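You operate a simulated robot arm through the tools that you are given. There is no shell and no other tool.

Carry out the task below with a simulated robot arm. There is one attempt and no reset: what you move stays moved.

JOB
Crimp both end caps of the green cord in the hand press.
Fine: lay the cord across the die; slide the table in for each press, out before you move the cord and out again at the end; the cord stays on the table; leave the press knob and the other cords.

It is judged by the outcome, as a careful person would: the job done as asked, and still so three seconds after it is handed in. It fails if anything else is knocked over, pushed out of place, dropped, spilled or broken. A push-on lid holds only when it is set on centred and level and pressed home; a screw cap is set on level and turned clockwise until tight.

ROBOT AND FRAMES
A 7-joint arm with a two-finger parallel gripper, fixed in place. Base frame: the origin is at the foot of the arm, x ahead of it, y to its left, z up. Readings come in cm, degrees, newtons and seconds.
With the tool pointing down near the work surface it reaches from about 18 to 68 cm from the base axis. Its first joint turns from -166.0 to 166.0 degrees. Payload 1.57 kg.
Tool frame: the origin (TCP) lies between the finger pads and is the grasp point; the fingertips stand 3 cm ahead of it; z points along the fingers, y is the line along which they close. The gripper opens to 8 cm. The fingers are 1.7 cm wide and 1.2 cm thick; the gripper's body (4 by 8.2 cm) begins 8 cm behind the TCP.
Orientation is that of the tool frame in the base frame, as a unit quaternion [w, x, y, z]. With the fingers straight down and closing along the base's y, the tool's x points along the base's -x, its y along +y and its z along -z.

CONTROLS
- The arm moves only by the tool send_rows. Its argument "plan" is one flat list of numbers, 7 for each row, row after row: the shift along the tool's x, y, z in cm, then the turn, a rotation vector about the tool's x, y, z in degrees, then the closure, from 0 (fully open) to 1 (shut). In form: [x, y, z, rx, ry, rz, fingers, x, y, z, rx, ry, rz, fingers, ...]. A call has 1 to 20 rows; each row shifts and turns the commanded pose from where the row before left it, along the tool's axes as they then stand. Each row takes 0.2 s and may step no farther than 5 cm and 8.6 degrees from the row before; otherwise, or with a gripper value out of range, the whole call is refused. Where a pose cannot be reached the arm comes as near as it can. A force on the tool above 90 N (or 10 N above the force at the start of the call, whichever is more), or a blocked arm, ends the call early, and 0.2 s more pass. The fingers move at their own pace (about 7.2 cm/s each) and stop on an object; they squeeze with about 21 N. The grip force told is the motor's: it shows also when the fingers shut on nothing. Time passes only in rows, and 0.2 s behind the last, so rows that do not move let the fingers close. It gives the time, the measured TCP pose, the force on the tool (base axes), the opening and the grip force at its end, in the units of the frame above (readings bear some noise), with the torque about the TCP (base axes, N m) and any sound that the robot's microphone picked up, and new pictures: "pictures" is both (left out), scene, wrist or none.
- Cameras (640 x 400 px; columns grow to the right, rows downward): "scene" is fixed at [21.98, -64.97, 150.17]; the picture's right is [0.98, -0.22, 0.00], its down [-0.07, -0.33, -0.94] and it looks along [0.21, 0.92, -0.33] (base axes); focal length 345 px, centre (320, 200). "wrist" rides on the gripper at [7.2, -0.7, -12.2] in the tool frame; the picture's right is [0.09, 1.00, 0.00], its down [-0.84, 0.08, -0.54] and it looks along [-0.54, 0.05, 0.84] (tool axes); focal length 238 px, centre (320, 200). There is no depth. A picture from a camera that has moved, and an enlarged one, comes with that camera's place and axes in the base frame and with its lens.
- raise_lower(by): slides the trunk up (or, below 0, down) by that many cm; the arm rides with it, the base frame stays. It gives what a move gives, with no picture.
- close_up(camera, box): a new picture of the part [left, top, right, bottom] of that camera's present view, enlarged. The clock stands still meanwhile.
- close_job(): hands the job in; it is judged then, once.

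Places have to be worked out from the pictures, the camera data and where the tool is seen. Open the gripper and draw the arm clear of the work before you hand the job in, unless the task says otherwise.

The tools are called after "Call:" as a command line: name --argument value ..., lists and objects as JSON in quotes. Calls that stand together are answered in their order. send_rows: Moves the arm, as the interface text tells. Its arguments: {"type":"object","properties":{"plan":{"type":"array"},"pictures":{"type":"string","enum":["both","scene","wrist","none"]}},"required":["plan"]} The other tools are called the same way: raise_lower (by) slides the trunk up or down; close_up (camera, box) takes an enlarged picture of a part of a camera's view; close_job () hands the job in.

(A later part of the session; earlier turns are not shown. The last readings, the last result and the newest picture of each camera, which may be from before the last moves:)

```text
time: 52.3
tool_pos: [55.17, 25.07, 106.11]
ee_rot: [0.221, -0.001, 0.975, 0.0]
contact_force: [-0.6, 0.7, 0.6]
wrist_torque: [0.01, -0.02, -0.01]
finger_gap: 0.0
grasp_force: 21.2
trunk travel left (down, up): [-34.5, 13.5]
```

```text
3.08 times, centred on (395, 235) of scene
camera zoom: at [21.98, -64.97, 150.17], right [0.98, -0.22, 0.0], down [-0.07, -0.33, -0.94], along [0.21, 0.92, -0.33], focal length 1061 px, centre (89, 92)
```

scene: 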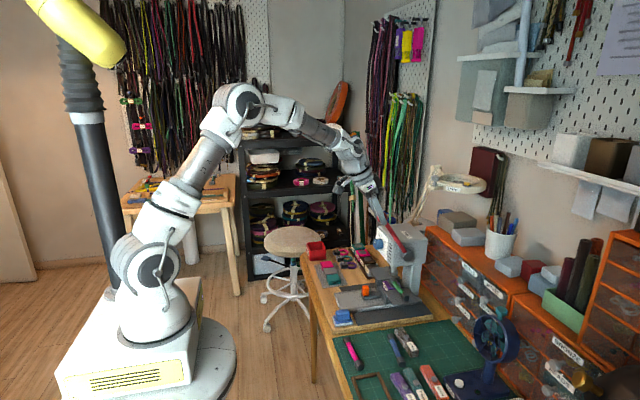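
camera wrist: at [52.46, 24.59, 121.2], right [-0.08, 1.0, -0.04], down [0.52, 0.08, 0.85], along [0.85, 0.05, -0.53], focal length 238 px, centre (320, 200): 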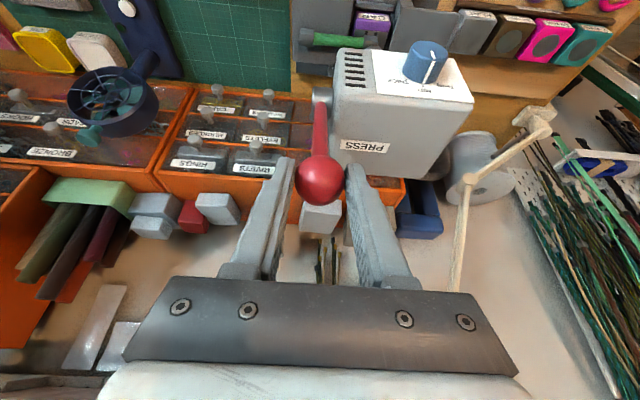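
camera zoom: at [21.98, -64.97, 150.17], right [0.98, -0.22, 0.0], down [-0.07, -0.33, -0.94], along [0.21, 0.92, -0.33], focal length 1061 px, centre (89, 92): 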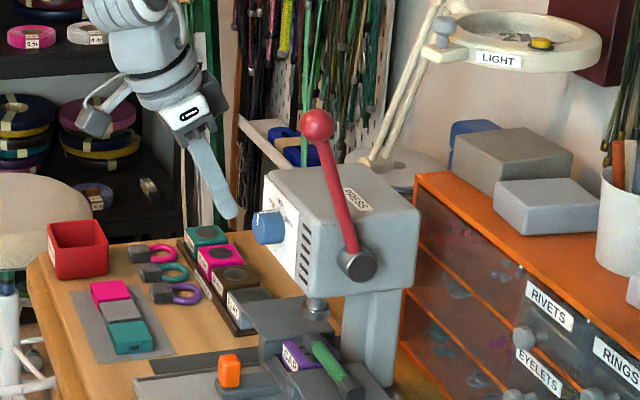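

The ball slipped out under load and the sprung lever returned, so friction alone isn't enough. I'll check that the cord is undisturbed, then push instead with shut fingers laid over the back of the ball, tilting with the lever.

Call:
close_up --camera "scene" --box '[360, 245, 420, 305]'

Call:
send_rows --plan '[-1.722, 0, -3.61, 0, 0, 0, 1, -1.722, 0, -3.61, 0, 0, 0, 1, -1.722, 0, -3.61, 0, 0, 0, 1, -1.722, 0, -3.61, 0, 0, 0, 1, 0, 0, 0, 0, -7.25, 0, 1, 0, 0, 0, 0, -7.25, 0, 1, -1.34, 0.03, 2.99, 0, 0, 0, 1, -1.34, 0.03, 2.99, 0, 0, 0, 1, -1.34, 0.03, 2.99, 0, 0, 0, 1, -1.34, 0.03, 2.99, 0, 0, 0, 1, 0, 0, 0, 0, 0, 0, 1]'

Call:
close_up --camera "scene" --box '[340, 150, 450, 260]'

```text
6.67 times, centred on (390, 275) of scene
camera zoom: at [21.98, -64.97, 150.17], right [0.98, -0.22, 0.0], down [-0.07, -0.33, -0.94], along [0.21, 0.92, -0.33], focal length 2299 px, centre (-147, -300)
```

zoom: 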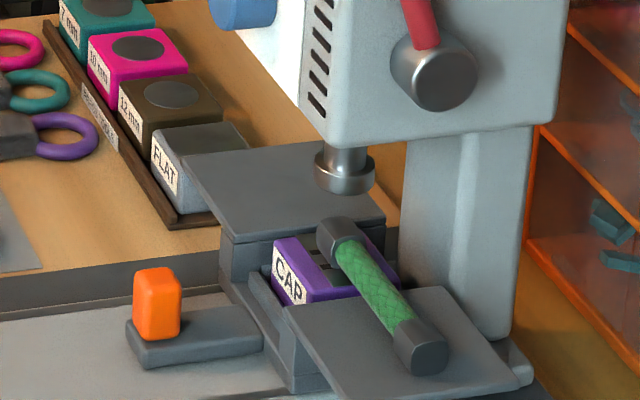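

```text
time: 54.7
tool_pos: [67.34, 25.62, 116.18]
ee_rot: [0.341, -0.001, 0.94, 0.0]
contact_force: [-0.5, -0.6, 0.3]
wrist_torque: [0.0, 0.0, 0.01]
finger_gap: 0.0
grasp_force: 21.4
trunk travel left (down, up): [-34.5, 13.5]
camera wrist: at [54.03, 25.0, 120.76], right [-0.07, 1.0, -0.06], down [0.29, 0.08, 0.95], along [0.95, 0.05, -0.3], focal length 238 px, centre (320, 200)
```

scene: 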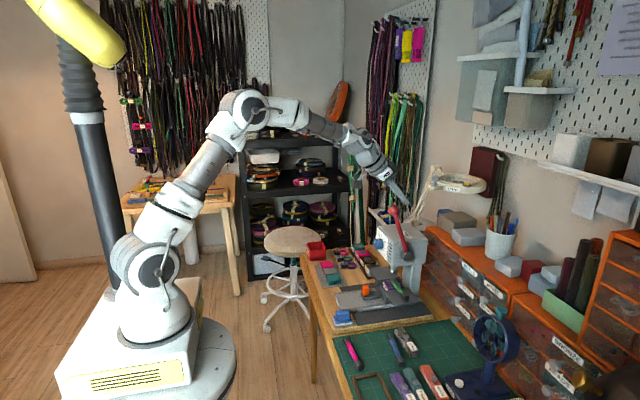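
wrist: 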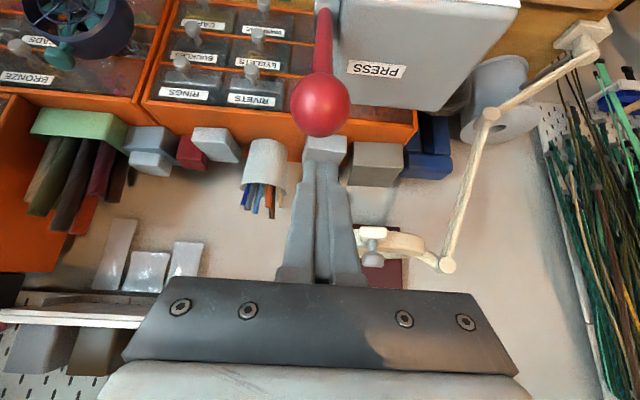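

```text
3.64 times, centred on (395, 205) of scene
camera zoom: at [21.98, -64.97, 150.17], right [0.98, -0.22, 0.0], down [-0.07, -0.33, -0.94], along [0.21, 0.92, -0.33], focal length 1254 px, centre (47, 182)
```

zoom: 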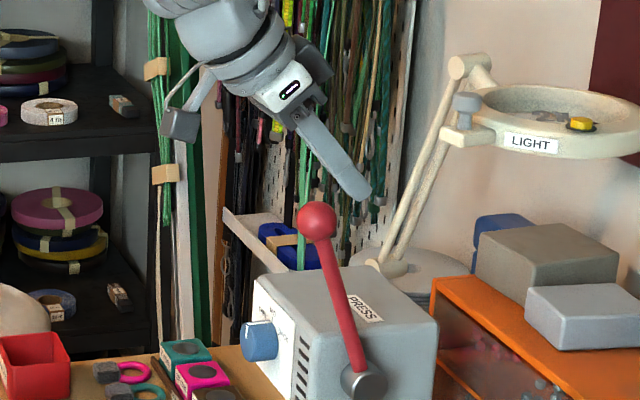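

The cord is undisturbed. The shut fingers hover just behind the ball, so I'll bring them onto it and push along the arc to about 40°.

Call:
send_rows --plan '[0.7, -0.1, 0, 0, 0, 0, 1, 0.7, 0, 0, 0, 0, 0, 1, 0.6, 0, 0, 0, 0, 0, 1, 0.99, 0, -0.313, 0, -1.33, 0, 1, 0.99, 0, -0.313, 0, -1.33, 0, 1, 0.99, 0, -0.313, 0, -1.33, 0, 1, 1.017, 0, -0.213, 0, -1.5, 0, 1, 1.017, 0, -0.213, 0, -1.5, 0, 1, 1.017, 0, -0.213, 0, -1.5, 0, 1, 0, 0, 0, 0, 0, 0, 1]'

Call:
close_up --camera "scene" --box '[340, 170, 450, 300]'

```text
time: 56.9
tool_pos: [59.96, 25.18, 111.95]
ee_rot: [0.411, 0.0, 0.912, 0.0]
contact_force: [2.6, 0.2, 2.9]
wrist_torque: [0.04, -0.05, 0.01]
finger_gap: 0.0
grasp_force: 21.5
trunk travel left (down, up): [-34.5, 13.5]
camera wrist: at [46.06, 24.7, 114.46], right [-0.06, 1.0, -0.07], down [0.15, 0.08, 0.99], along [0.99, 0.05, -0.15], focal length 238 px, centre (320, 200)
```

scene: 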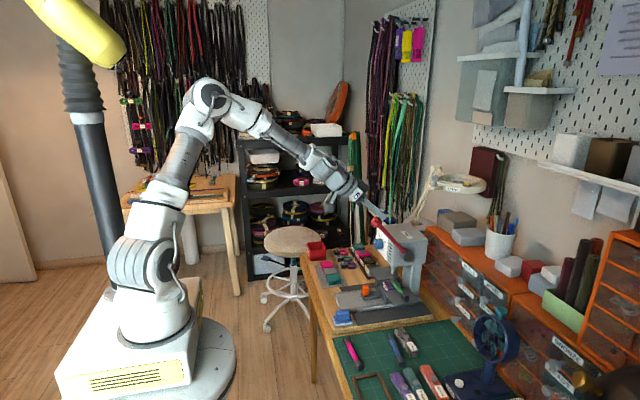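
wrist: 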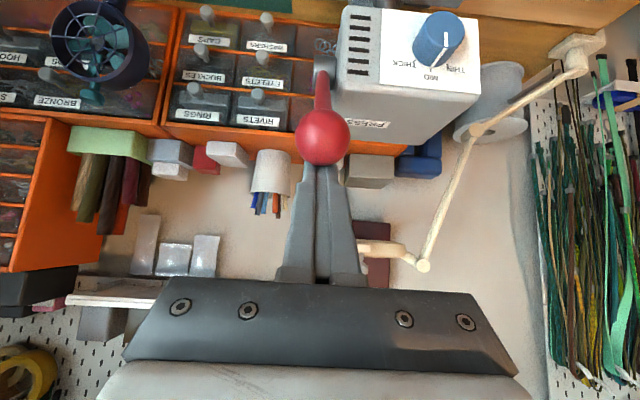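

```text
3.08 times, centred on (395, 235) of scene
camera zoom: at [21.98, -64.97, 150.17], right [0.98, -0.22, 0.0], down [-0.07, -0.33, -0.94], along [0.21, 0.92, -0.33], focal length 1061 px, centre (89, 92)
```

zoom: 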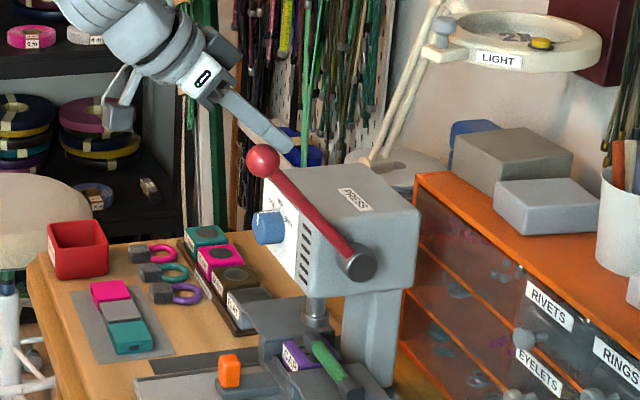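

The fingers are pushing the ball well, at only about 4 N. I'll continue to about 60°.

Call:
send_rows --plan '[1.03, 0, -0.117, 0, -1.33, 0, 1, 1.03, 0, -0.117, 0, -1.33, 0, 1, 1.03, 0, -0.117, 0, -1.33, 0, 1, 1.03, 0, -0.02, 0, -1.5, 0, 1, 1.03, 0, -0.02, 0, -1.5, 0, 1, 1.03, 0, -0.02, 0, -1.5, 0, 1, 0, 0, 0, 0, 0, 0, 1]' --pictures "wrist"

Call:
close_up --camera "scene" --box '[340, 170, 450, 300]'

```text
time: 58.5
tool_pos: [55.93, 25.19, 107.4]
ee_rot: [0.477, 0.001, 0.879, 0.0]
contact_force: [2.2, 0.3, 5.3]
wrist_torque: [0.03, -0.08, 0.08]
finger_gap: 0.01
grasp_force: 21.5
trunk travel left (down, up): [-34.5, 13.5]
camera wrist: at [41.87, 24.65, 107.89], right [-0.05, 1.0, -0.08], down [0.0, 0.08, 1.0], along [1.0, 0.05, 0.0], focal length 238 px, centre (320, 200)
```

wrist: 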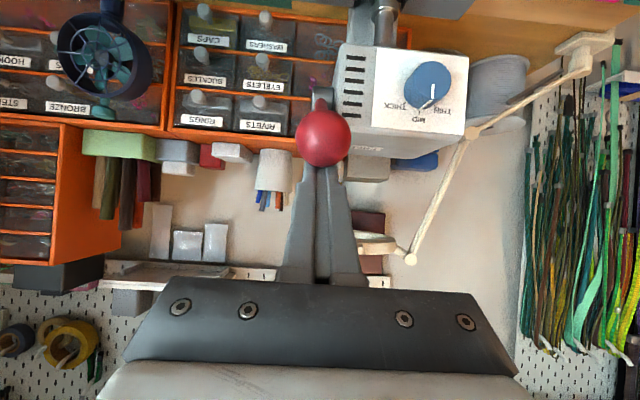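

```text
3.08 times, centred on (395, 235) of scene
camera zoom: at [21.98, -64.97, 150.17], right [0.98, -0.22, 0.0], down [-0.07, -0.33, -0.94], along [0.21, 0.92, -0.33], focal length 1061 px, centre (89, 92)
```

zoom: 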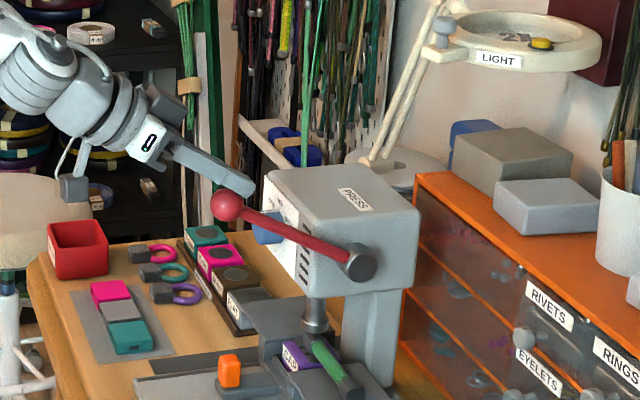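

Still light force at about 62°, with the ram almost on the cap. I'll continue toward 80°, watching force and sound.

Call:
send_rows --plan '[1.015, 0, 0.083, 0, -1.33, 0, 1, 1.015, 0, 0.083, 0, -1.33, 0, 1, 1.015, 0, 0.083, 0, -1.33, 0, 1, 0, 0, 0, 0, 0, 0, 1]' --pictures "none"

Call:
close_up --camera "scene" --box '[340, 200, 440, 300]'

```text
time: 59.5
tool_pos: [54.59, 25.17, 104.74]
ee_rot: [0.508, 0.0, 0.862, 0.0]
contact_force: [3.2, 3.0, 4.5]
wrist_torque: [0.01, -0.12, 0.04]
finger_gap: 0.01
grasp_force: 21.0
trunk travel left (down, up): [-34.5, 13.5]
```

```text
4.00 times, centred on (390, 250) of scene
camera zoom: at [21.98, -64.97, 150.17], right [0.98, -0.22, 0.0], down [-0.07, -0.33, -0.94], along [0.21, 0.92, -0.33], focal length 1379 px, centre (40, 0)
```

zoom: 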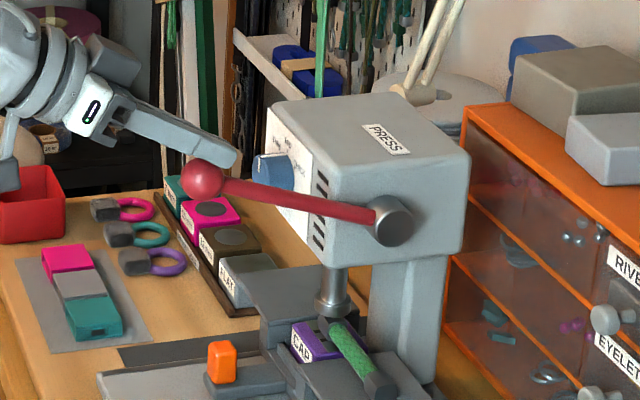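

The ram is close above the cap. I'll push further in smaller steps.

Call:
send_rows --plan '[1.0, 0, 0.184, 0, -1.33, 0, 1, 1.0, 0, 0.184, 0, -1.33, 0, 1, 1.0, 0, 0.184, 0, -1.33, 0, 1, 0, 0, 0, 0, 0, 0, 1]' --pictures "none"

Call:
close_up --camera "scene" --box '[340, 200, 440, 300]'

```text
time: 60.5
tool_pos: [53.66, 25.16, 101.95]
ee_rot: [0.537, 0.0, 0.843, 0.0]
contact_force: [2.6, -2.5, 7.7]
wrist_torque: [-0.04, -0.12, -0.02]
finger_gap: 0.0
grasp_force: 20.8
trunk travel left (down, up): [-34.5, 13.5]
```

```text
4.00 times, centred on (390, 250) of scene
camera zoom: at [21.98, -64.97, 150.17], right [0.98, -0.22, 0.0], down [-0.07, -0.33, -0.94], along [0.21, 0.92, -0.33], focal length 1379 px, centre (40, 0)
```

zoom: 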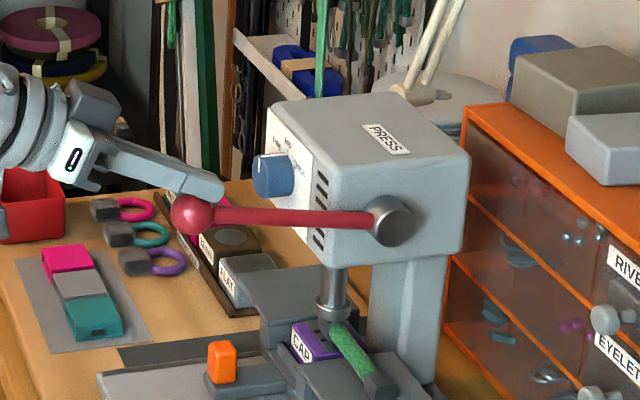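

Contact is still light. I'll carry on past horizontal in small steps.

Call:
send_rows --plan '[0.97, 0, 0.267, 0, -1.6, 0, 1, 0.97, 0, 0.267, 0, -1.6, 0, 1, 0, 0, 0, 0, 0, 0, 1]' --pictures "none"

Call:
close_up --camera "scene" --box '[340, 200, 440, 300]'

```text
time: 61.3
tool_pos: [53.42, 25.1, 100.4]
ee_rot: [0.565, 0.001, 0.825, 0.002]
contact_force: [3.9, 0.2, 34.3]
wrist_torque: [0.07, -0.45, 0.2]
finger_gap: 0.01
grasp_force: 21.0
trunk travel left (down, up): [-34.5, 13.5]
```

```text
4.00 times, centred on (390, 250) of scene
camera zoom: at [21.98, -64.97, 150.17], right [0.98, -0.22, 0.0], down [-0.07, -0.33, -0.94], along [0.21, 0.92, -0.33], focal length 1379 px, centre (40, 0)
```

zoom: 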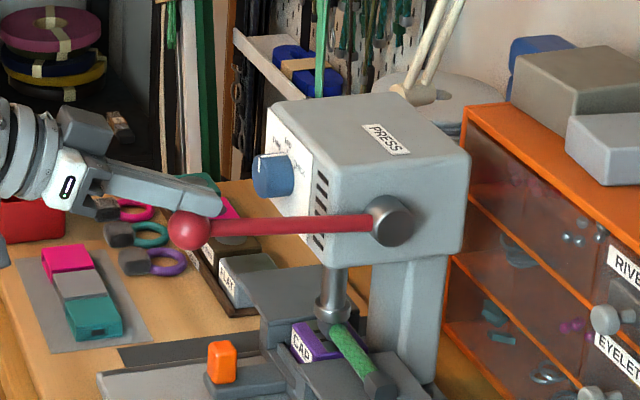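

The ram is on the cap now (34 N). I'll press on in small steps to crimp.

Call:
send_rows --plan '[0.4, 0, 0.11, 0, -0.6, 0, 1, 0.4, 0, 0.11, 0, -0.6, 0, 1, 0, 0, 0, 0, 0, 0, 1]' --pictures "none"

Call:
close_up --camera "scene" --box '[340, 200, 440, 300]'

```text
time: 62.1
tool_pos: [53.54, 25.2, 100.24]
ee_rot: [0.58, 0.001, 0.814, 0.005]
contact_force: [0.9, 7.4, 61.8]
wrist_torque: [0.05, -0.73, -0.04]
finger_gap: 0.0
grasp_force: 21.2
trunk travel left (down, up): [-34.5, 13.5]
```

```text
4.00 times, centred on (390, 250) of scene
camera zoom: at [21.98, -64.97, 150.17], right [0.98, -0.22, 0.0], down [-0.07, -0.33, -0.94], along [0.21, 0.92, -0.33], focal length 1379 px, centre (40, 0)
```

zoom: 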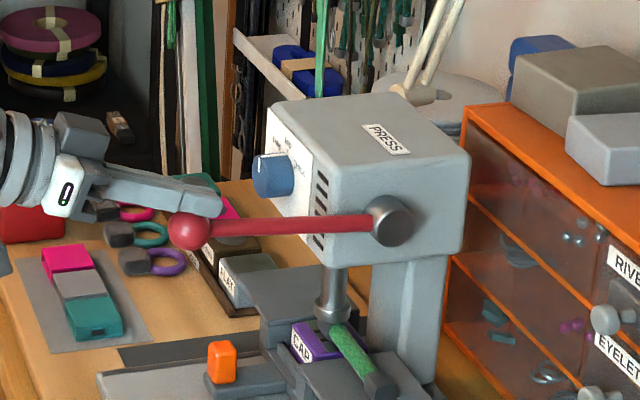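

The force has risen to 62 N with little more travel, so I'll look at the ram and cap.

Call:
close_up --camera "scene" --box '[375, 255, 415, 305]'

Call:
close_up --camera "wrist" --box '[220, 0, 480, 200]'

```text
8.00 times, centred on (395, 280) of scene
camera zoom: at [21.98, -64.97, 150.17], right [0.98, -0.22, 0.0], down [-0.07, -0.33, -0.94], along [0.21, 0.92, -0.33], focal length 2759 px, centre (-280, -440)
```

zoom: 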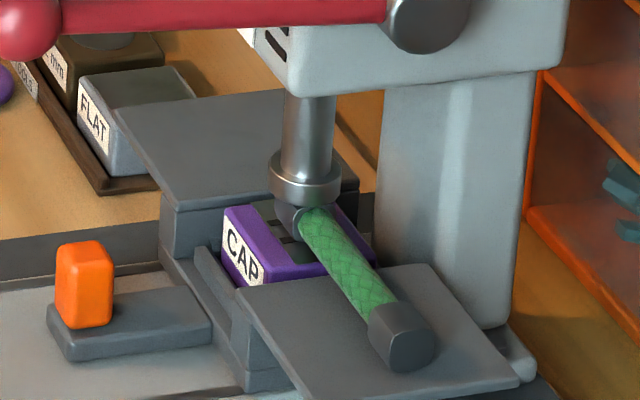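

```text
2.00 times, centred on (350, 100) of wrist
camera zoom: at [39.6, 24.58, 97.33], right [-0.03, 1.0, -0.08], down [-0.24, 0.07, 0.97], along [0.97, 0.05, 0.24], focal length 477 px, centre (260, 400)
```

zoom: 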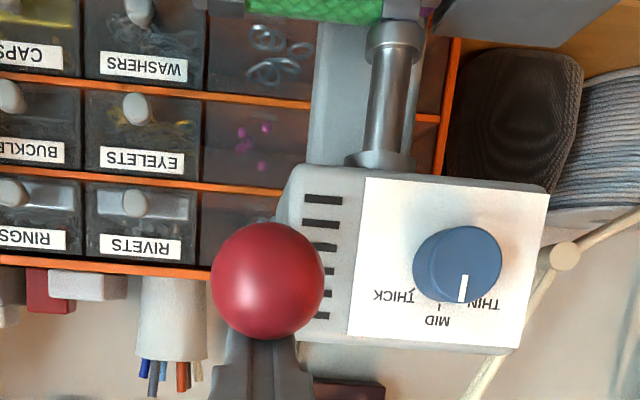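

The ram bears on the cap. I'll press firmer, staying under the force limit, and listen for a sign of the crimp.

Call:
send_rows --plan '[0.25, 0, 0.06, 0, 0, 0, 1, 0.15, 0, 0.04, 0, 0, 0, 1, 0, 0, 0, 0, 0, 0, 1]' --pictures "none"

Call:
close_up --camera "scene" --box '[375, 255, 415, 305]'

```text
time: 62.9
tool_pos: [53.52, 25.23, 100.37]
ee_rot: [0.583, 0.002, 0.812, 0.006]
contact_force: [1.5, 5.4, 73.2]
wrist_torque: [0.06, -0.84, -0.1]
finger_gap: 0.0
grasp_force: 21.4
trunk travel left (down, up): [-34.5, 13.5]
```

```text
8.00 times, centred on (395, 280) of scene
camera zoom: at [21.98, -64.97, 150.17], right [0.98, -0.22, 0.0], down [-0.07, -0.33, -0.94], along [0.21, 0.92, -0.33], focal length 2759 px, centre (-280, -440)
```

zoom: 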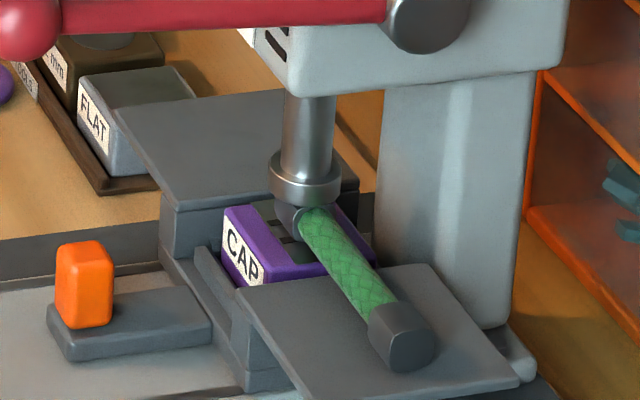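

The lever is hard at its stop and the ram is fully down on the cap (73 N, no further travel). I'll let the lever return gently along the same arc, keeping contact with it.

Call:
send_rows --plan '[-0.4, 0, -0.1, 0, 0, 0, 1, -0.8, 0, -0.22, 0, 1.2, 0, 1, -0.97, 0, -0.267, 0, 1.6, 0, 1, -0.97, 0, -0.267, 0, 1.6, 0, 1, -1, 0, -0.184, 0, 1.33, 0, 1, -1, 0, -0.184, 0, 1.33, 0, 1, -1, 0, -0.184, 0, 1.33, 0, 1, -1.015, 0, -0.083, 0, 1.33, 0, 1, -1.015, 0, -0.083, 0, 1.33, 0, 1, -1.015, 0, -0.083, 0, 1.33, 0, 1, -1.03, 0, 0.02, 0, 1.5, 0, 1, -1.03, 0, 0.02, 0, 1.5, 0, 1, -1.03, 0, 0.02, 0, 1.5, 0, 1, -1.03, 0, 0.117, 0, 1.33, 0, 1, -1.03, 0, 0.117, 0, 1.33, 0, 1, -1.03, 0, 0.117, 0, 1.33, 0, 1, -1.017, 0, 0.213, 0, 1.5, 0, 1, -1.017, 0, 0.213, 0, 1.5, 0, 1, -1.017, 0, 0.213, 0, 1.5, 0, 1]' --pictures "none"

Call:
close_up --camera "scene" --box '[340, 190, 450, 300]'

Call:
close_up --camera "scene" --box '[375, 255, 415, 305]'

```text
time: 66.9
tool_pos: [62.26, 25.3, 114.03]
ee_rot: [0.374, 0.0, 0.927, 0.0]
contact_force: [2.5, -0.2, 2.4]
wrist_torque: [-0.01, -0.02, 0.0]
finger_gap: 0.0
grasp_force: 21.1
trunk travel left (down, up): [-34.5, 13.5]
```

```text
3.64 times, centred on (395, 245) of scene
camera zoom: at [21.98, -64.97, 150.17], right [0.98, -0.22, 0.0], down [-0.07, -0.33, -0.94], along [0.21, 0.92, -0.33], focal length 1254 px, centre (47, 36)
```

zoom: 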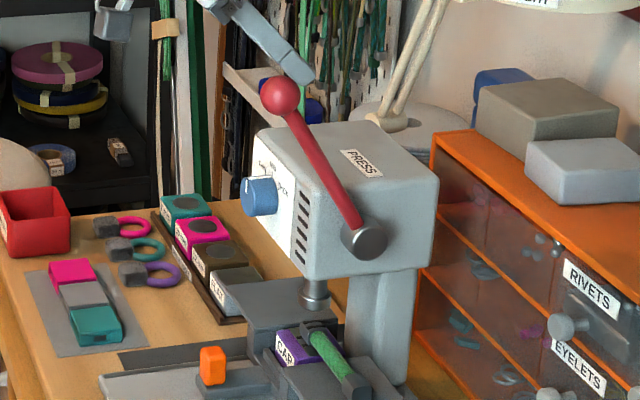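

```text
8.00 times, centred on (395, 280) of scene
camera zoom: at [21.98, -64.97, 150.17], right [0.98, -0.22, 0.0], down [-0.07, -0.33, -0.94], along [0.21, 0.92, -0.33], focal length 2759 px, centre (-280, -440)
```

zoom: 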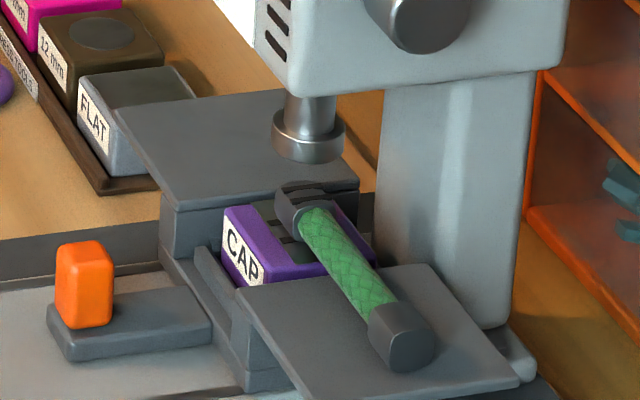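

The first cap shows a clear crimp. I'll let the lever go fully home, lift off the ball and move back in front of the press at y 32.

Call:
send_rows --plan '[-0.99, 0, 0.313, 0, 1.33, 0, 1, -0.99, 0, 0.313, 0, 1.33, 0, 1, -0.99, 0, 0.313, 0, 1.33, 0, 1, -2, 0, 0, 0, 0, 0, 1, 1.34, -0.03, -2.99, 0, 0, 0, 1, 1.34, -0.03, -2.99, 0, 0, 0, 1, 1.34, -0.03, -2.99, 0, 0, 0, 1, 1.34, -0.03, -2.99, 0, 0, 0, 1, 2.04, 2.27, -1.71, 0, 0, 0, 0.7, 2.04, 2.27, -1.71, 0, 0, 0, 0.4, 2.04, 2.27, -1.71, 0, 0, 0, 0.4, 0, 0, 0, 0, 7.25, 0, 0.4, 0, 0, 0, 0, 7.25, 0, 0.4, 0, 0, 0, 0, 0, 0, 0.4]' --pictures "scene"

Call:
raise_lower --by -20

Call:
close_up --camera "wrist" --box '[0, 0, 640, 400]'

```text
time: 69.9
tool_pos: [46.69, 31.96, 122.41]
ee_rot: [0.22, 0.0, 0.975, -0.001]
contact_force: [0.4, -0.1, -1.2]
wrist_torque: [0.01, 0.03, 0.01]
finger_gap: 4.8
grasp_force: 0.0
trunk travel left (down, up): [-34.5, 13.5]
```

scene: 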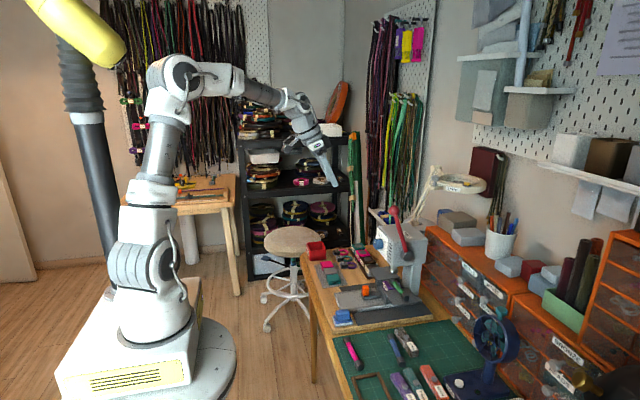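

```text
time: 72.1
tool_pos: [46.75, 32.05, 102.31]
ee_rot: [0.221, 0.0, 0.975, 0.0]
contact_force: [0.5, 0.0, -0.5]
wrist_torque: [0.0, 0.01, 0.0]
finger_gap: 4.81
grasp_force: 0.0
trunk travel left (down, up): [-14.5, 33.5]
```

```text
1.00 times, centred on (320, 200) of wrist (not enlarged: the box is as wide or as high as the picture)
camera zoom: at [34.98, 31.42, 110.16], right [-0.08, 1.0, -0.04], down [0.52, 0.08, 0.85], along [0.85, 0.05, -0.53], focal length 238 px, centre (320, 200)
```

zoom: 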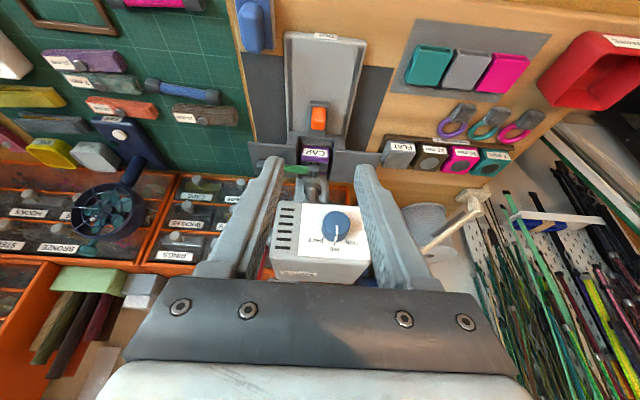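

The trunk is down and the handle is visible at the IN position. I'll approach to 6 cm short of it along the tool axis and check alignment.

Call:
send_rows --plan '[-0.467, 0, 3.458, 0, 0, 0, 0.4, -0.467, 0, 3.458, 0, 0, 0, 0.4, -0.467, 0, 3.458, 0, 0, 0, 0.4, -0.467, 0, 3.458, 0, 0, 0, 0.4, -0.467, 0, 3.458, 0, 0, 0, 0.4, 0, 0, 0, 0, 0, 0, 0.4]' --pictures "wrist"

Call:
close_up --camera "scene" --box '[330, 230, 420, 310]'

Call:
close_up --camera "wrist" --box '[240, 100, 400, 260]'

```text
time: 73.5
tool_pos: [56.43, 31.51, 87.55]
ee_rot: [0.22, 0.0, 0.975, -0.001]
contact_force: [-0.6, -0.3, 0.1]
wrist_torque: [0.02, 0.0, -0.01]
finger_gap: 4.78
grasp_force: 0.0
trunk travel left (down, up): [-14.5, 33.5]
camera wrist: at [44.65, 31.07, 95.39], right [-0.08, 1.0, -0.04], down [0.52, 0.08, 0.85], along [0.85, 0.05, -0.53], focal length 238 px, centre (320, 200)
```

wrist: 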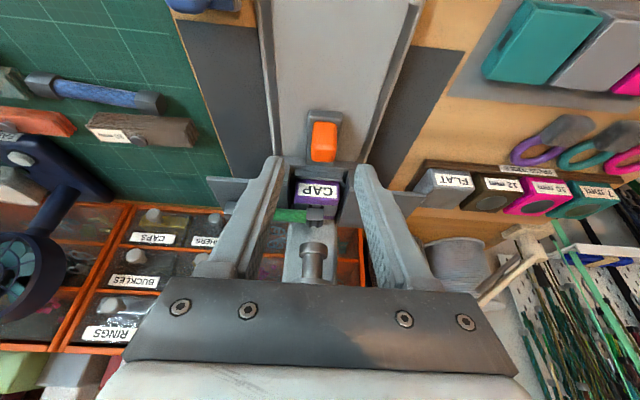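

```text
5.00 times, centred on (375, 270) of scene
camera zoom: at [21.98, -64.97, 150.17], right [0.98, -0.22, 0.0], down [-0.07, -0.33, -0.94], along [0.21, 0.92, -0.33], focal length 1724 px, centre (45, -150)
```

zoom: 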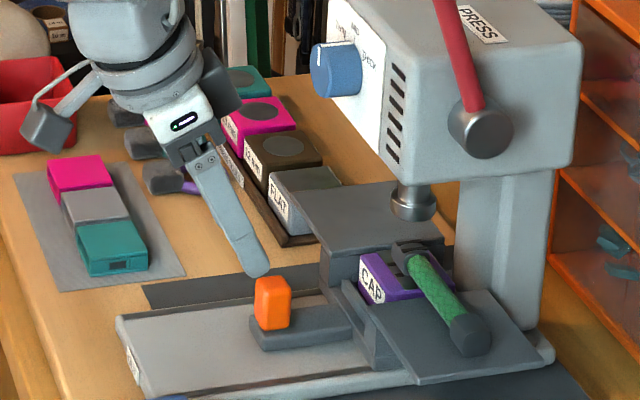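

```text
2.50 times, centred on (320, 180) of wrist
camera zoom: at [44.65, 31.07, 95.39], right [-0.08, 1.0, -0.04], down [0.52, 0.08, 0.85], along [0.85, 0.05, -0.53], focal length 596 px, centre (320, 250)
```

zoom: 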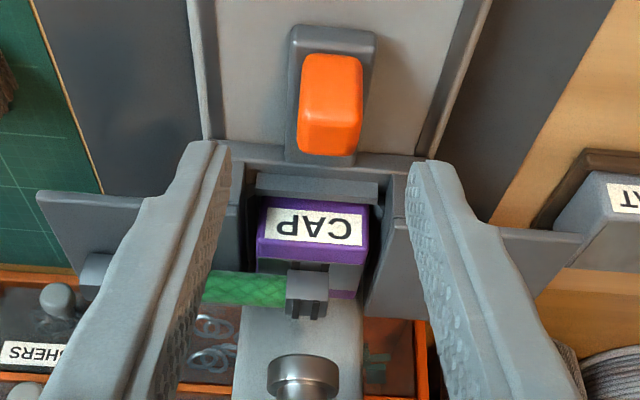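

The handle is about 0.4 cm to +y. I'll correct that, advance 6 cm and grip it.

Call:
send_rows --plan '[0, 0.4, 1.5, 0, 0, 0, 0.4, 0, 0, 2, 0, 0, 0, 0.4, 0, 0, 1.5, 0, 0, 0, 0.4, 0, 0, 0.9, 0, 0, 0, 0.4, 0, 0, 0, 0, 0, 0, 0.55, 0, 0, 0, 0, 0, 0, 0.65, 0, 0, 0, 0, 0, 0, 0.75, 0, 0, 0, 0, 0, 0, 0.85, 0, 0, 0, 0, 0, 0, 1, 0, 0, 0, 0, 0, 0, 1]' --pictures "wrist"

Call:
close_up --camera "scene" --box '[330, 230, 420, 310]'

```text
time: 75.7
tool_pos: [58.87, 32.04, 82.53]
ee_rot: [0.22, 0.002, 0.976, -0.002]
contact_force: [-5.1, -28.0, 0.1]
wrist_torque: [-0.38, 0.08, -0.05]
finger_gap: 2.18
grasp_force: 34.7
trunk travel left (down, up): [-14.5, 33.5]
camera wrist: at [47.11, 31.52, 90.27], right [-0.08, 1.0, -0.04], down [0.52, 0.08, 0.85], along [0.85, 0.04, -0.53], focal length 238 px, centre (320, 200)
```

wrist: 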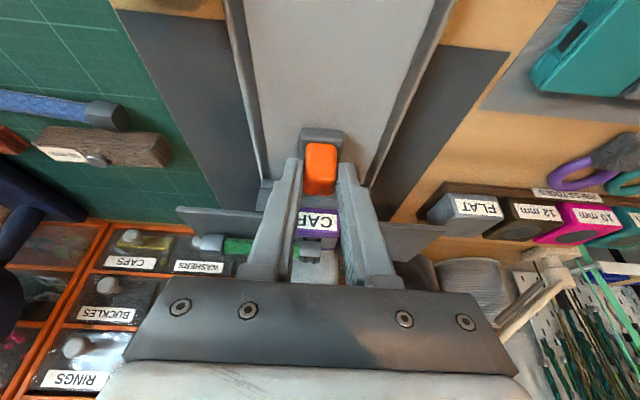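

```text
5.00 times, centred on (375, 270) of scene
camera zoom: at [21.98, -64.97, 150.17], right [0.98, -0.22, 0.0], down [-0.07, -0.33, -0.94], along [0.21, 0.92, -0.33], focal length 1724 px, centre (45, -150)
```

zoom: 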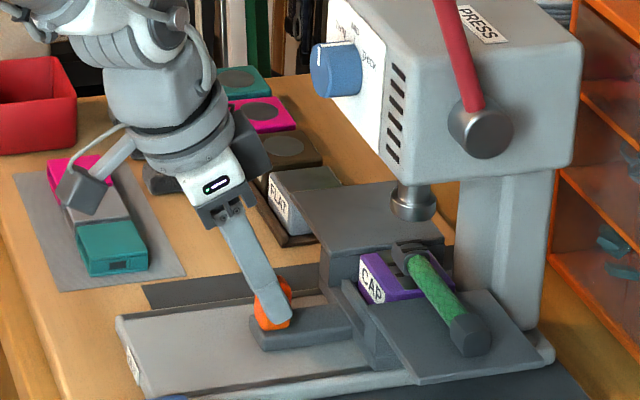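

Gripped, but the side force is -28 N, so I'll shift 0.4 cm toward -y. Then I'll draw the table out smoothly.

Call:
send_rows --plan '[0, -0.4, 0, 0, 0, 0, 1, 0.27, 0, -0.13, 0, 0, 0, 1, 0.45, 0, -0.215, 0, 0, 0, 1, 0.63, 0, -0.3, 0, 0, 0, 1, 0.72, 0, -0.344, 0, 0, 0, 1, 0.72, 0, -0.344, 0, 0, 0, 1, 0.72, 0, -0.344, 0, 0, 0, 1, 0.72, 0, -0.344, 0, 0, 0, 1, 0.72, 0, -0.344, 0, 0, 0, 1, 0.72, 0, -0.344, 0, 0, 0, 1, 0.72, 0, -0.344, 0, 0, 0, 1, 0.72, 0, -0.344, 0, 0, 0, 1, 0.72, 0, -0.344, 0, 0, 0, 1, 0.72, 0, -0.344, 0, 0, 0, 1, 0.72, 0, -0.344, 0, 0, 0, 1, 0.63, 0, -0.3, 0, 0, 0, 1, 0.45, 0, -0.215, 0, 0, 0, 1, 0.27, 0, -0.13, 0, 0, 0, 1, 0, 0, 0, 0, 0, 0, 1]' --pictures "wrist"

Call:
close_up --camera "scene" --box '[310, 230, 420, 320]'

```text
time: 79.7
tool_pos: [47.02, 32.0, 82.43]
ee_rot: [0.222, 0.001, 0.975, 0.0]
contact_force: [0.2, -16.6, 17.4]
wrist_torque: [-0.53, 0.48, -0.11]
finger_gap: 2.16
grasp_force: 34.6
trunk travel left (down, up): [-14.5, 33.5]
camera wrist: at [35.29, 31.41, 90.22], right [-0.08, 1.0, -0.04], down [0.52, 0.08, 0.85], along [0.85, 0.05, -0.52], focal length 238 px, centre (320, 200)
```

wrist: 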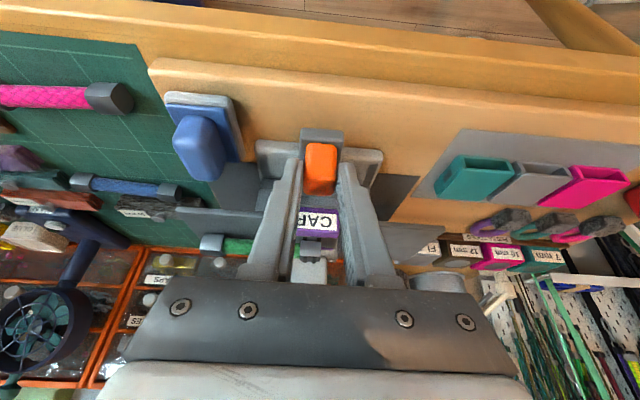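

```text
4.44 times, centred on (365, 275) of scene
camera zoom: at [21.98, -64.97, 150.17], right [0.98, -0.22, 0.0], down [-0.07, -0.33, -0.94], along [0.21, 0.92, -0.33], focal length 1533 px, centre (120, -133)
```

zoom: 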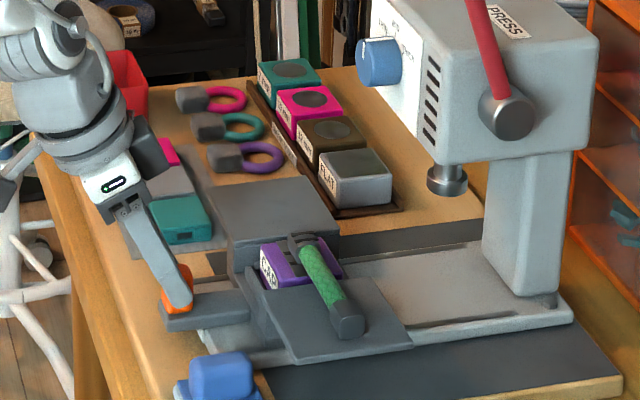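

Nearly out. I'll ease the side and vertical force and finish the last bit to the out stop in small steps.

Call:
send_rows --plan '[-0.086, -0.2, -0.18, 0, 0, 0, 1, 0.18, 0, -0.086, 0, 0, 0, 1, 0.18, 0, -0.086, 0, 0, 0, 1, 0.18, 0, -0.086, 0, 0, 0, 1, 0.18, 0, -0.086, 0, 0, 0, 1, 0, 0, 0, 0, 0, 0, 1]' --pictures "none"

```text
time: 81.1
tool_pos: [46.24, 32.01, 82.39]
ee_rot: [0.219, 0.0, 0.976, -0.001]
contact_force: [-1.4, 4.9, -16.4]
wrist_torque: [0.21, -0.45, -0.07]
finger_gap: 2.16
grasp_force: 35.2
trunk travel left (down, up): [-14.5, 33.5]
```

No stop yet at x 46.24. I'll keep going gently.

Call:
send_rows --plan '[0.27, 0.05, 0, 0, 0, 0, 1, 0.18, 0, -0.086, 0, 0, 0, 1, 0.18, 0, -0.086, 0, 0, 0, 1, 0, 0, 0, 0, 0, 0, 1]' --pictures "none"

Call:
close_up --camera "scene" --box '[310, 230, 420, 320]'

```text
time: 82.1
tool_pos: [45.79, 31.95, 82.36]
ee_rot: [0.222, 0.0, 0.975, 0.0]
contact_force: [15.0, 11.1, -11.7]
wrist_torque: [0.11, -0.57, 0.04]
finger_gap: 2.18
grasp_force: 35.0
trunk travel left (down, up): [-14.5, 33.5]
```

```text
4.44 times, centred on (365, 275) of scene
camera zoom: at [21.98, -64.97, 150.17], right [0.98, -0.22, 0.0], down [-0.07, -0.33, -0.94], along [0.21, 0.92, -0.33], focal length 1533 px, centre (120, -133)
```

zoom: 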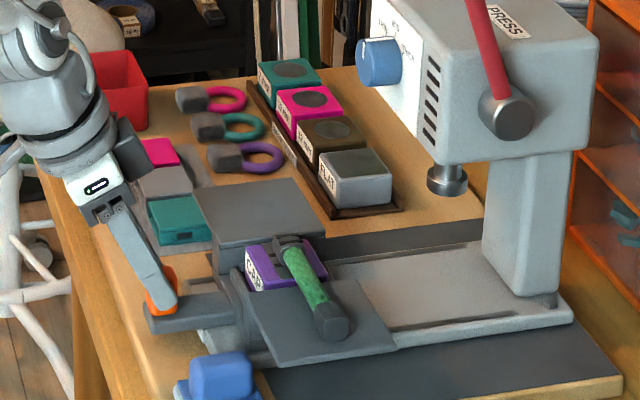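

The table is at its out stop. I'll relax, open, withdraw upward and turn the gripper to close along x again for the cord.

Call:
send_rows --plan '[-0.2, 0.15, 0.09, 0, 0, 0, 1, 0, 0, 0, 0, 0, 0, 0.6, 0, 0, 0, 0, 0, 0, 0.4, 0, 0, -2, 0, 0, 0, 0.4, 0, 0, -4, 0, 0, 0, 0.4, -1.435, 0, -3, 0, 0, 0, 0.4, -1.435, 0, -3, 0, 0, 0, 0.4, -1.435, 0, -3, 0, 0, 0, 0.4, 0, 0, 0, 0, 8.5, 0, 0.5, 0, 0, 0, 0, 8.5, 0, 0.5, 0, 0, 0, 0, 8.5, 0, 0.5, 0, 0, 0, 0, 0, 0, 0.5]' --pictures "none"

Call:
send_rows --plan '[0, 0, 0, 0, 0, -8.5, 0.5, 0, 0, 0, 0, 0, -8.5, 0.5, 0, 0, 0, 0, 0, -8.5, 0.5, 0, 0, 0, 0, 0, -8.5, 0.5, 0, 0, 0, 0, 0, -8.5, 0.5, 0, 0, 0, 0, 0, -8.5, 0.5, 0, 0, 0, 0, 0, -8.5, 0.5, 0, 0, 0, 0, 0, -8.5, 0.5, 0, 0, 0, 0, 0, -8.5, 0.5, 0, 0, 0, 0, 0, -8.5, 0.5, 0, 0, 0, 0, 0, -5, 0.5, 0, 0, 0, 5, 0, 0, 0.5, 0, 0, 0, 5, 0, 0, 0.5, 0, 0, 0, 0, 0, 0, 0.5]'

Call:
close_up --camera "scene" --box '[330, 240, 410, 320]'

```text
time: 84.7
tool_pos: [43.3, 31.92, 97.77]
ee_rot: [-0.001, 0.0, 1.0, 0.0]
contact_force: [-0.6, 0.0, -0.3]
wrist_torque: [0.03, 0.01, -0.01]
finger_gap: 4.0
grasp_force: 0.1
trunk travel left (down, up): [-14.5, 33.5]
```

```text
time: 87.7
tool_pos: [43.19, 31.99, 97.94]
ee_rot: [0.063, -0.704, 0.704, -0.062]
contact_force: [0.1, 0.2, 0.0]
wrist_torque: [-0.02, 0.0, 0.0]
finger_gap: 3.98
grasp_force: 0.0
trunk travel left (down, up): [-14.5, 33.5]
camera wrist: at [41.85, 24.95, 109.93], right [-0.98, -0.09, -0.17], down [-0.17, 0.84, 0.52], along [0.1, 0.54, -0.84], focal length 238 px, centre (320, 200)
```

scene: 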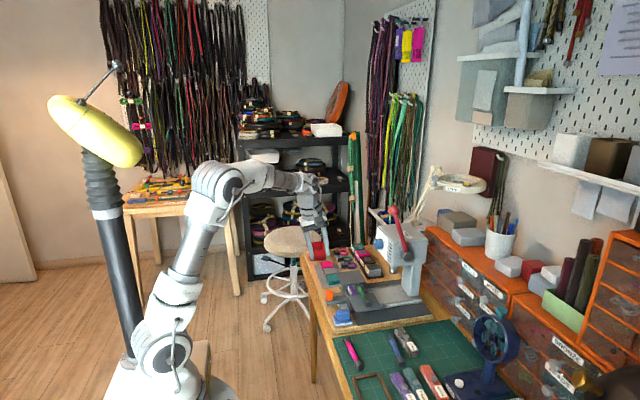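
wrist: 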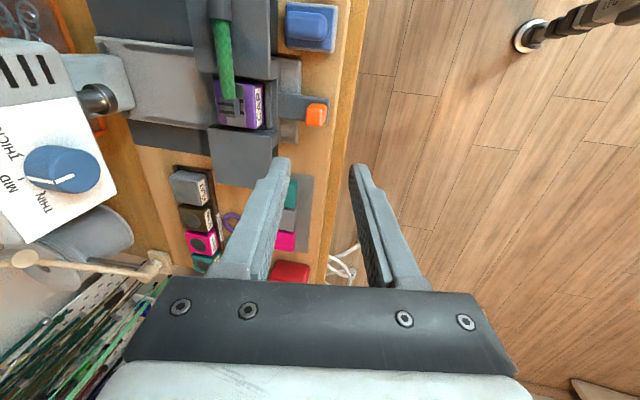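

```text
5.00 times, centred on (370, 280) of scene
camera zoom: at [21.98, -64.97, 150.17], right [0.98, -0.22, 0.0], down [-0.07, -0.33, -0.94], along [0.21, 0.92, -0.33], focal length 1724 px, centre (70, -200)
```

zoom: 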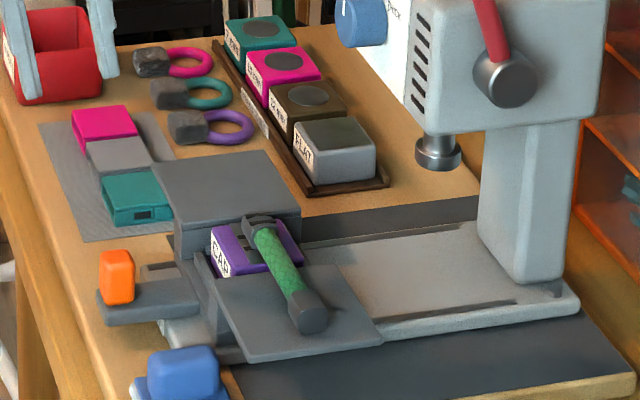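

Now I'll move back over the cord, retracing my earlier exit, and check alignment from above.

Call:
send_rows --plan '[1.25, -2.75, 1.53, 0, 0, 0, 0.5, 1.25, -2.75, 1.53, 0, 0, 0, 0.5, 1.25, -2.75, 1.53, 0, 0, 0, 0.5, 1.25, -2.75, 1.53, 0, 0, 0, 0.5, 0, 0, 0, 0, 0, 0, 0.6]' --pictures "wrist"

Call:
close_up --camera "wrist" --box '[240, 60, 400, 220]'

```text
time: 88.9
tool_pos: [55.32, 27.17, 93.87]
ee_rot: [-0.061, 0.705, -0.704, 0.061]
contact_force: [-0.3, -0.3, 0.5]
wrist_torque: [-0.01, 0.02, 0.03]
finger_gap: 3.19
grasp_force: 0.0
trunk travel left (down, up): [-14.5, 33.5]
camera wrist: at [53.92, 20.04, 105.9], right [-0.98, -0.09, -0.17], down [-0.17, 0.84, 0.52], along [0.1, 0.54, -0.84], focal length 238 px, centre (320, 200)
```

wrist: 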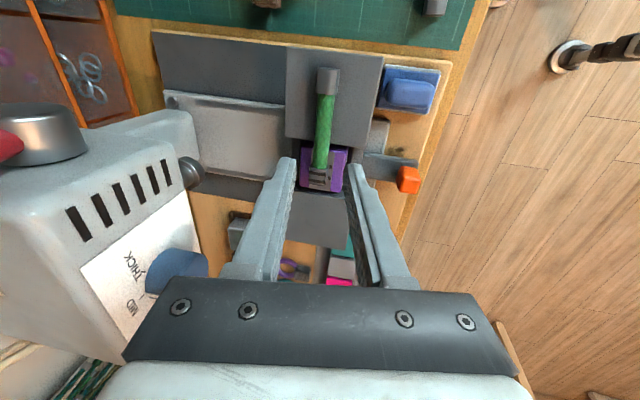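

```text
2.50 times, centred on (320, 140) of wrist
camera zoom: at [53.92, 20.04, 105.9], right [-0.98, -0.09, -0.17], down [-0.17, 0.84, 0.52], along [0.1, 0.54, -0.84], focal length 596 px, centre (320, 350)
```

zoom: 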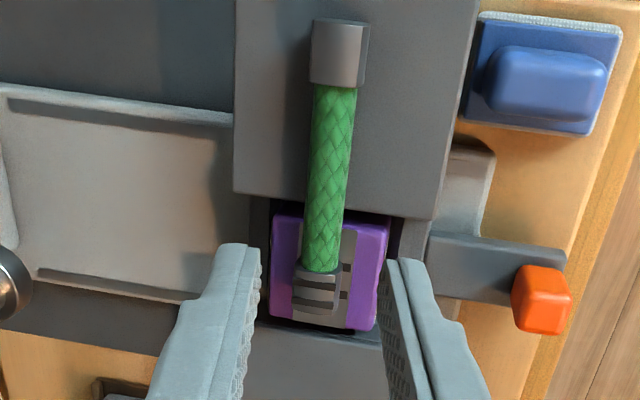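

The first cap is crimped and the cord is straight, with its axis at x ≈ 56.95. I'll narrow the opening to 2.6 cm and descend most of the way, then verify.

Call:
send_rows --plan '[0, 0.07, 2.25, 0, 0, 0, 0.65, 0, 0.07, 2.25, 0, 0, 0, 0.65, 0, 0.07, 2, 0, 0, 0, 0.65, 0, 0, 0, 0, 0, 0, 0.65]' --pictures "wrist"

Call:
close_up --camera "wrist" --box '[240, 60, 400, 220]'

Call:
close_up --camera "scene" --box '[340, 250, 400, 310]'

```text
time: 89.9
tool_pos: [56.39, 27.15, 87.37]
ee_rot: [-0.061, 0.705, -0.704, 0.062]
contact_force: [0.0, 0.4, 0.1]
wrist_torque: [-0.01, -0.02, 0.03]
finger_gap: 2.8
grasp_force: 0.0
trunk travel left (down, up): [-14.5, 33.5]
camera wrist: at [54.83, 20.0, 99.34], right [-0.98, -0.09, -0.17], down [-0.17, 0.84, 0.52], along [0.1, 0.54, -0.84], focal length 238 px, centre (320, 200)
```

wrist: 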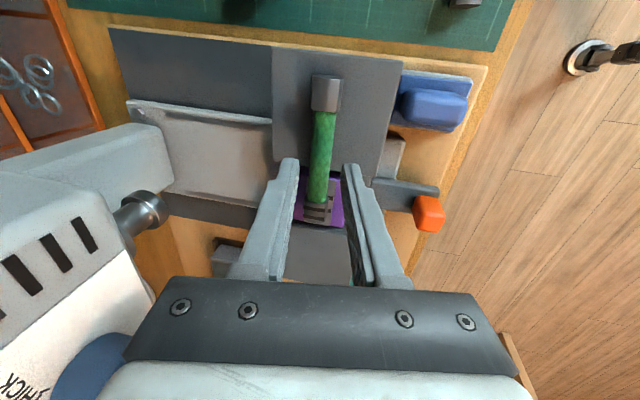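

```text
2.50 times, centred on (320, 140) of wrist
camera zoom: at [54.83, 20.0, 99.34], right [-0.98, -0.09, -0.17], down [-0.17, 0.84, 0.52], along [0.1, 0.54, -0.84], focal length 596 px, centre (320, 350)
```

zoom: 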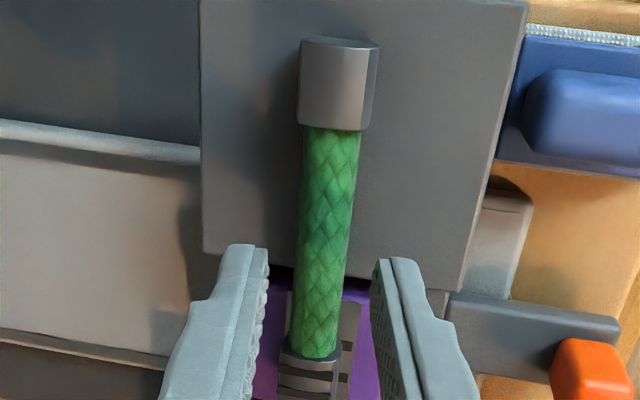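

```text
6.67 times, centred on (370, 280) of scene
camera zoom: at [21.98, -64.97, 150.17], right [0.98, -0.22, 0.0], down [-0.07, -0.33, -0.94], along [0.21, 0.92, -0.33], focal length 2299 px, centre (-13, -333)
```

zoom: 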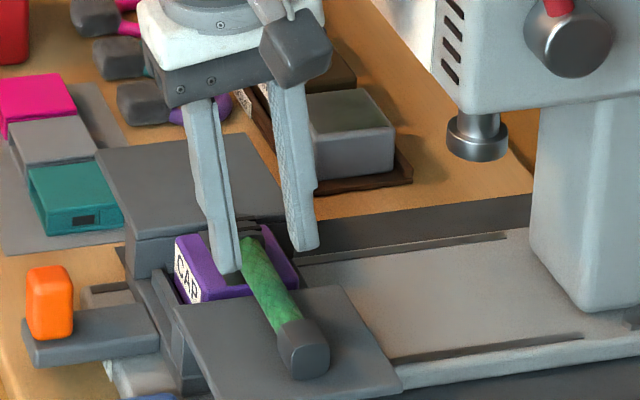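

Aligned. I'll descend the last 2.4 cm and close on the braid.

Call:
send_rows --plan '[0, 0.03, 1.2, 0, 0, 0, 0.66, 0, 0.03, 0.8, 0, 0, 0, 0.67, 0, 0, 0.4, 0, 0, 0, 0.67, 0, 0, 0, 0, 0, 0, 0.67, 0, 0, 0, 0, 0, 0, 0.75, 0, 0, 0, 0, 0, 0, 0.85, 0, 0, 0, 0, 0, 0, 1, 0, 0, 0, 0, 0, 0, 1]' --pictures "wrist"

Call:
close_up --camera "scene" --box '[340, 250, 400, 310]'

```text
time: 91.7
tool_pos: [56.56, 26.99, 85.12]
ee_rot: [0.062, -0.704, 0.704, -0.061]
contact_force: [-0.4, 0.0, 2.0]
wrist_torque: [-0.03, 0.02, -0.07]
finger_gap: 1.57
grasp_force: 20.9
trunk travel left (down, up): [-14.5, 33.5]
camera wrist: at [55.06, 19.87, 97.12], right [-0.98, -0.09, -0.17], down [-0.17, 0.84, 0.52], along [0.1, 0.54, -0.84], focal length 238 px, centre (320, 200)
```

wrist: 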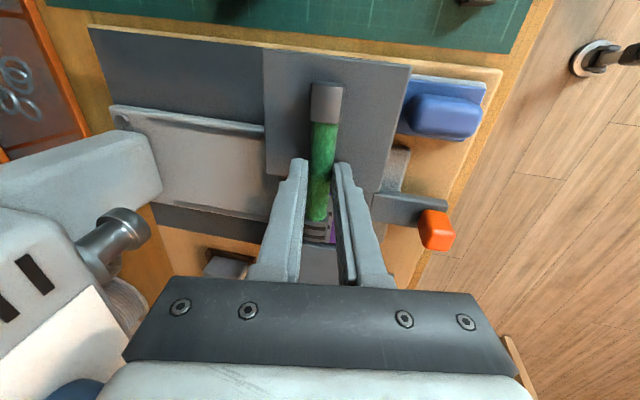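

```text
6.67 times, centred on (370, 280) of scene
camera zoom: at [21.98, -64.97, 150.17], right [0.98, -0.22, 0.0], down [-0.07, -0.33, -0.94], along [0.21, 0.92, -0.33], focal length 2299 px, centre (-13, -333)
```

zoom: 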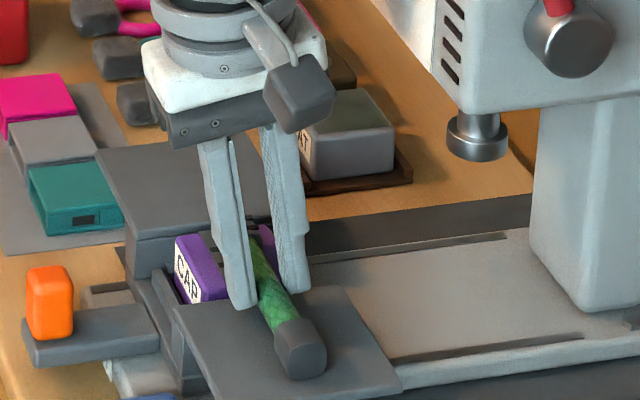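

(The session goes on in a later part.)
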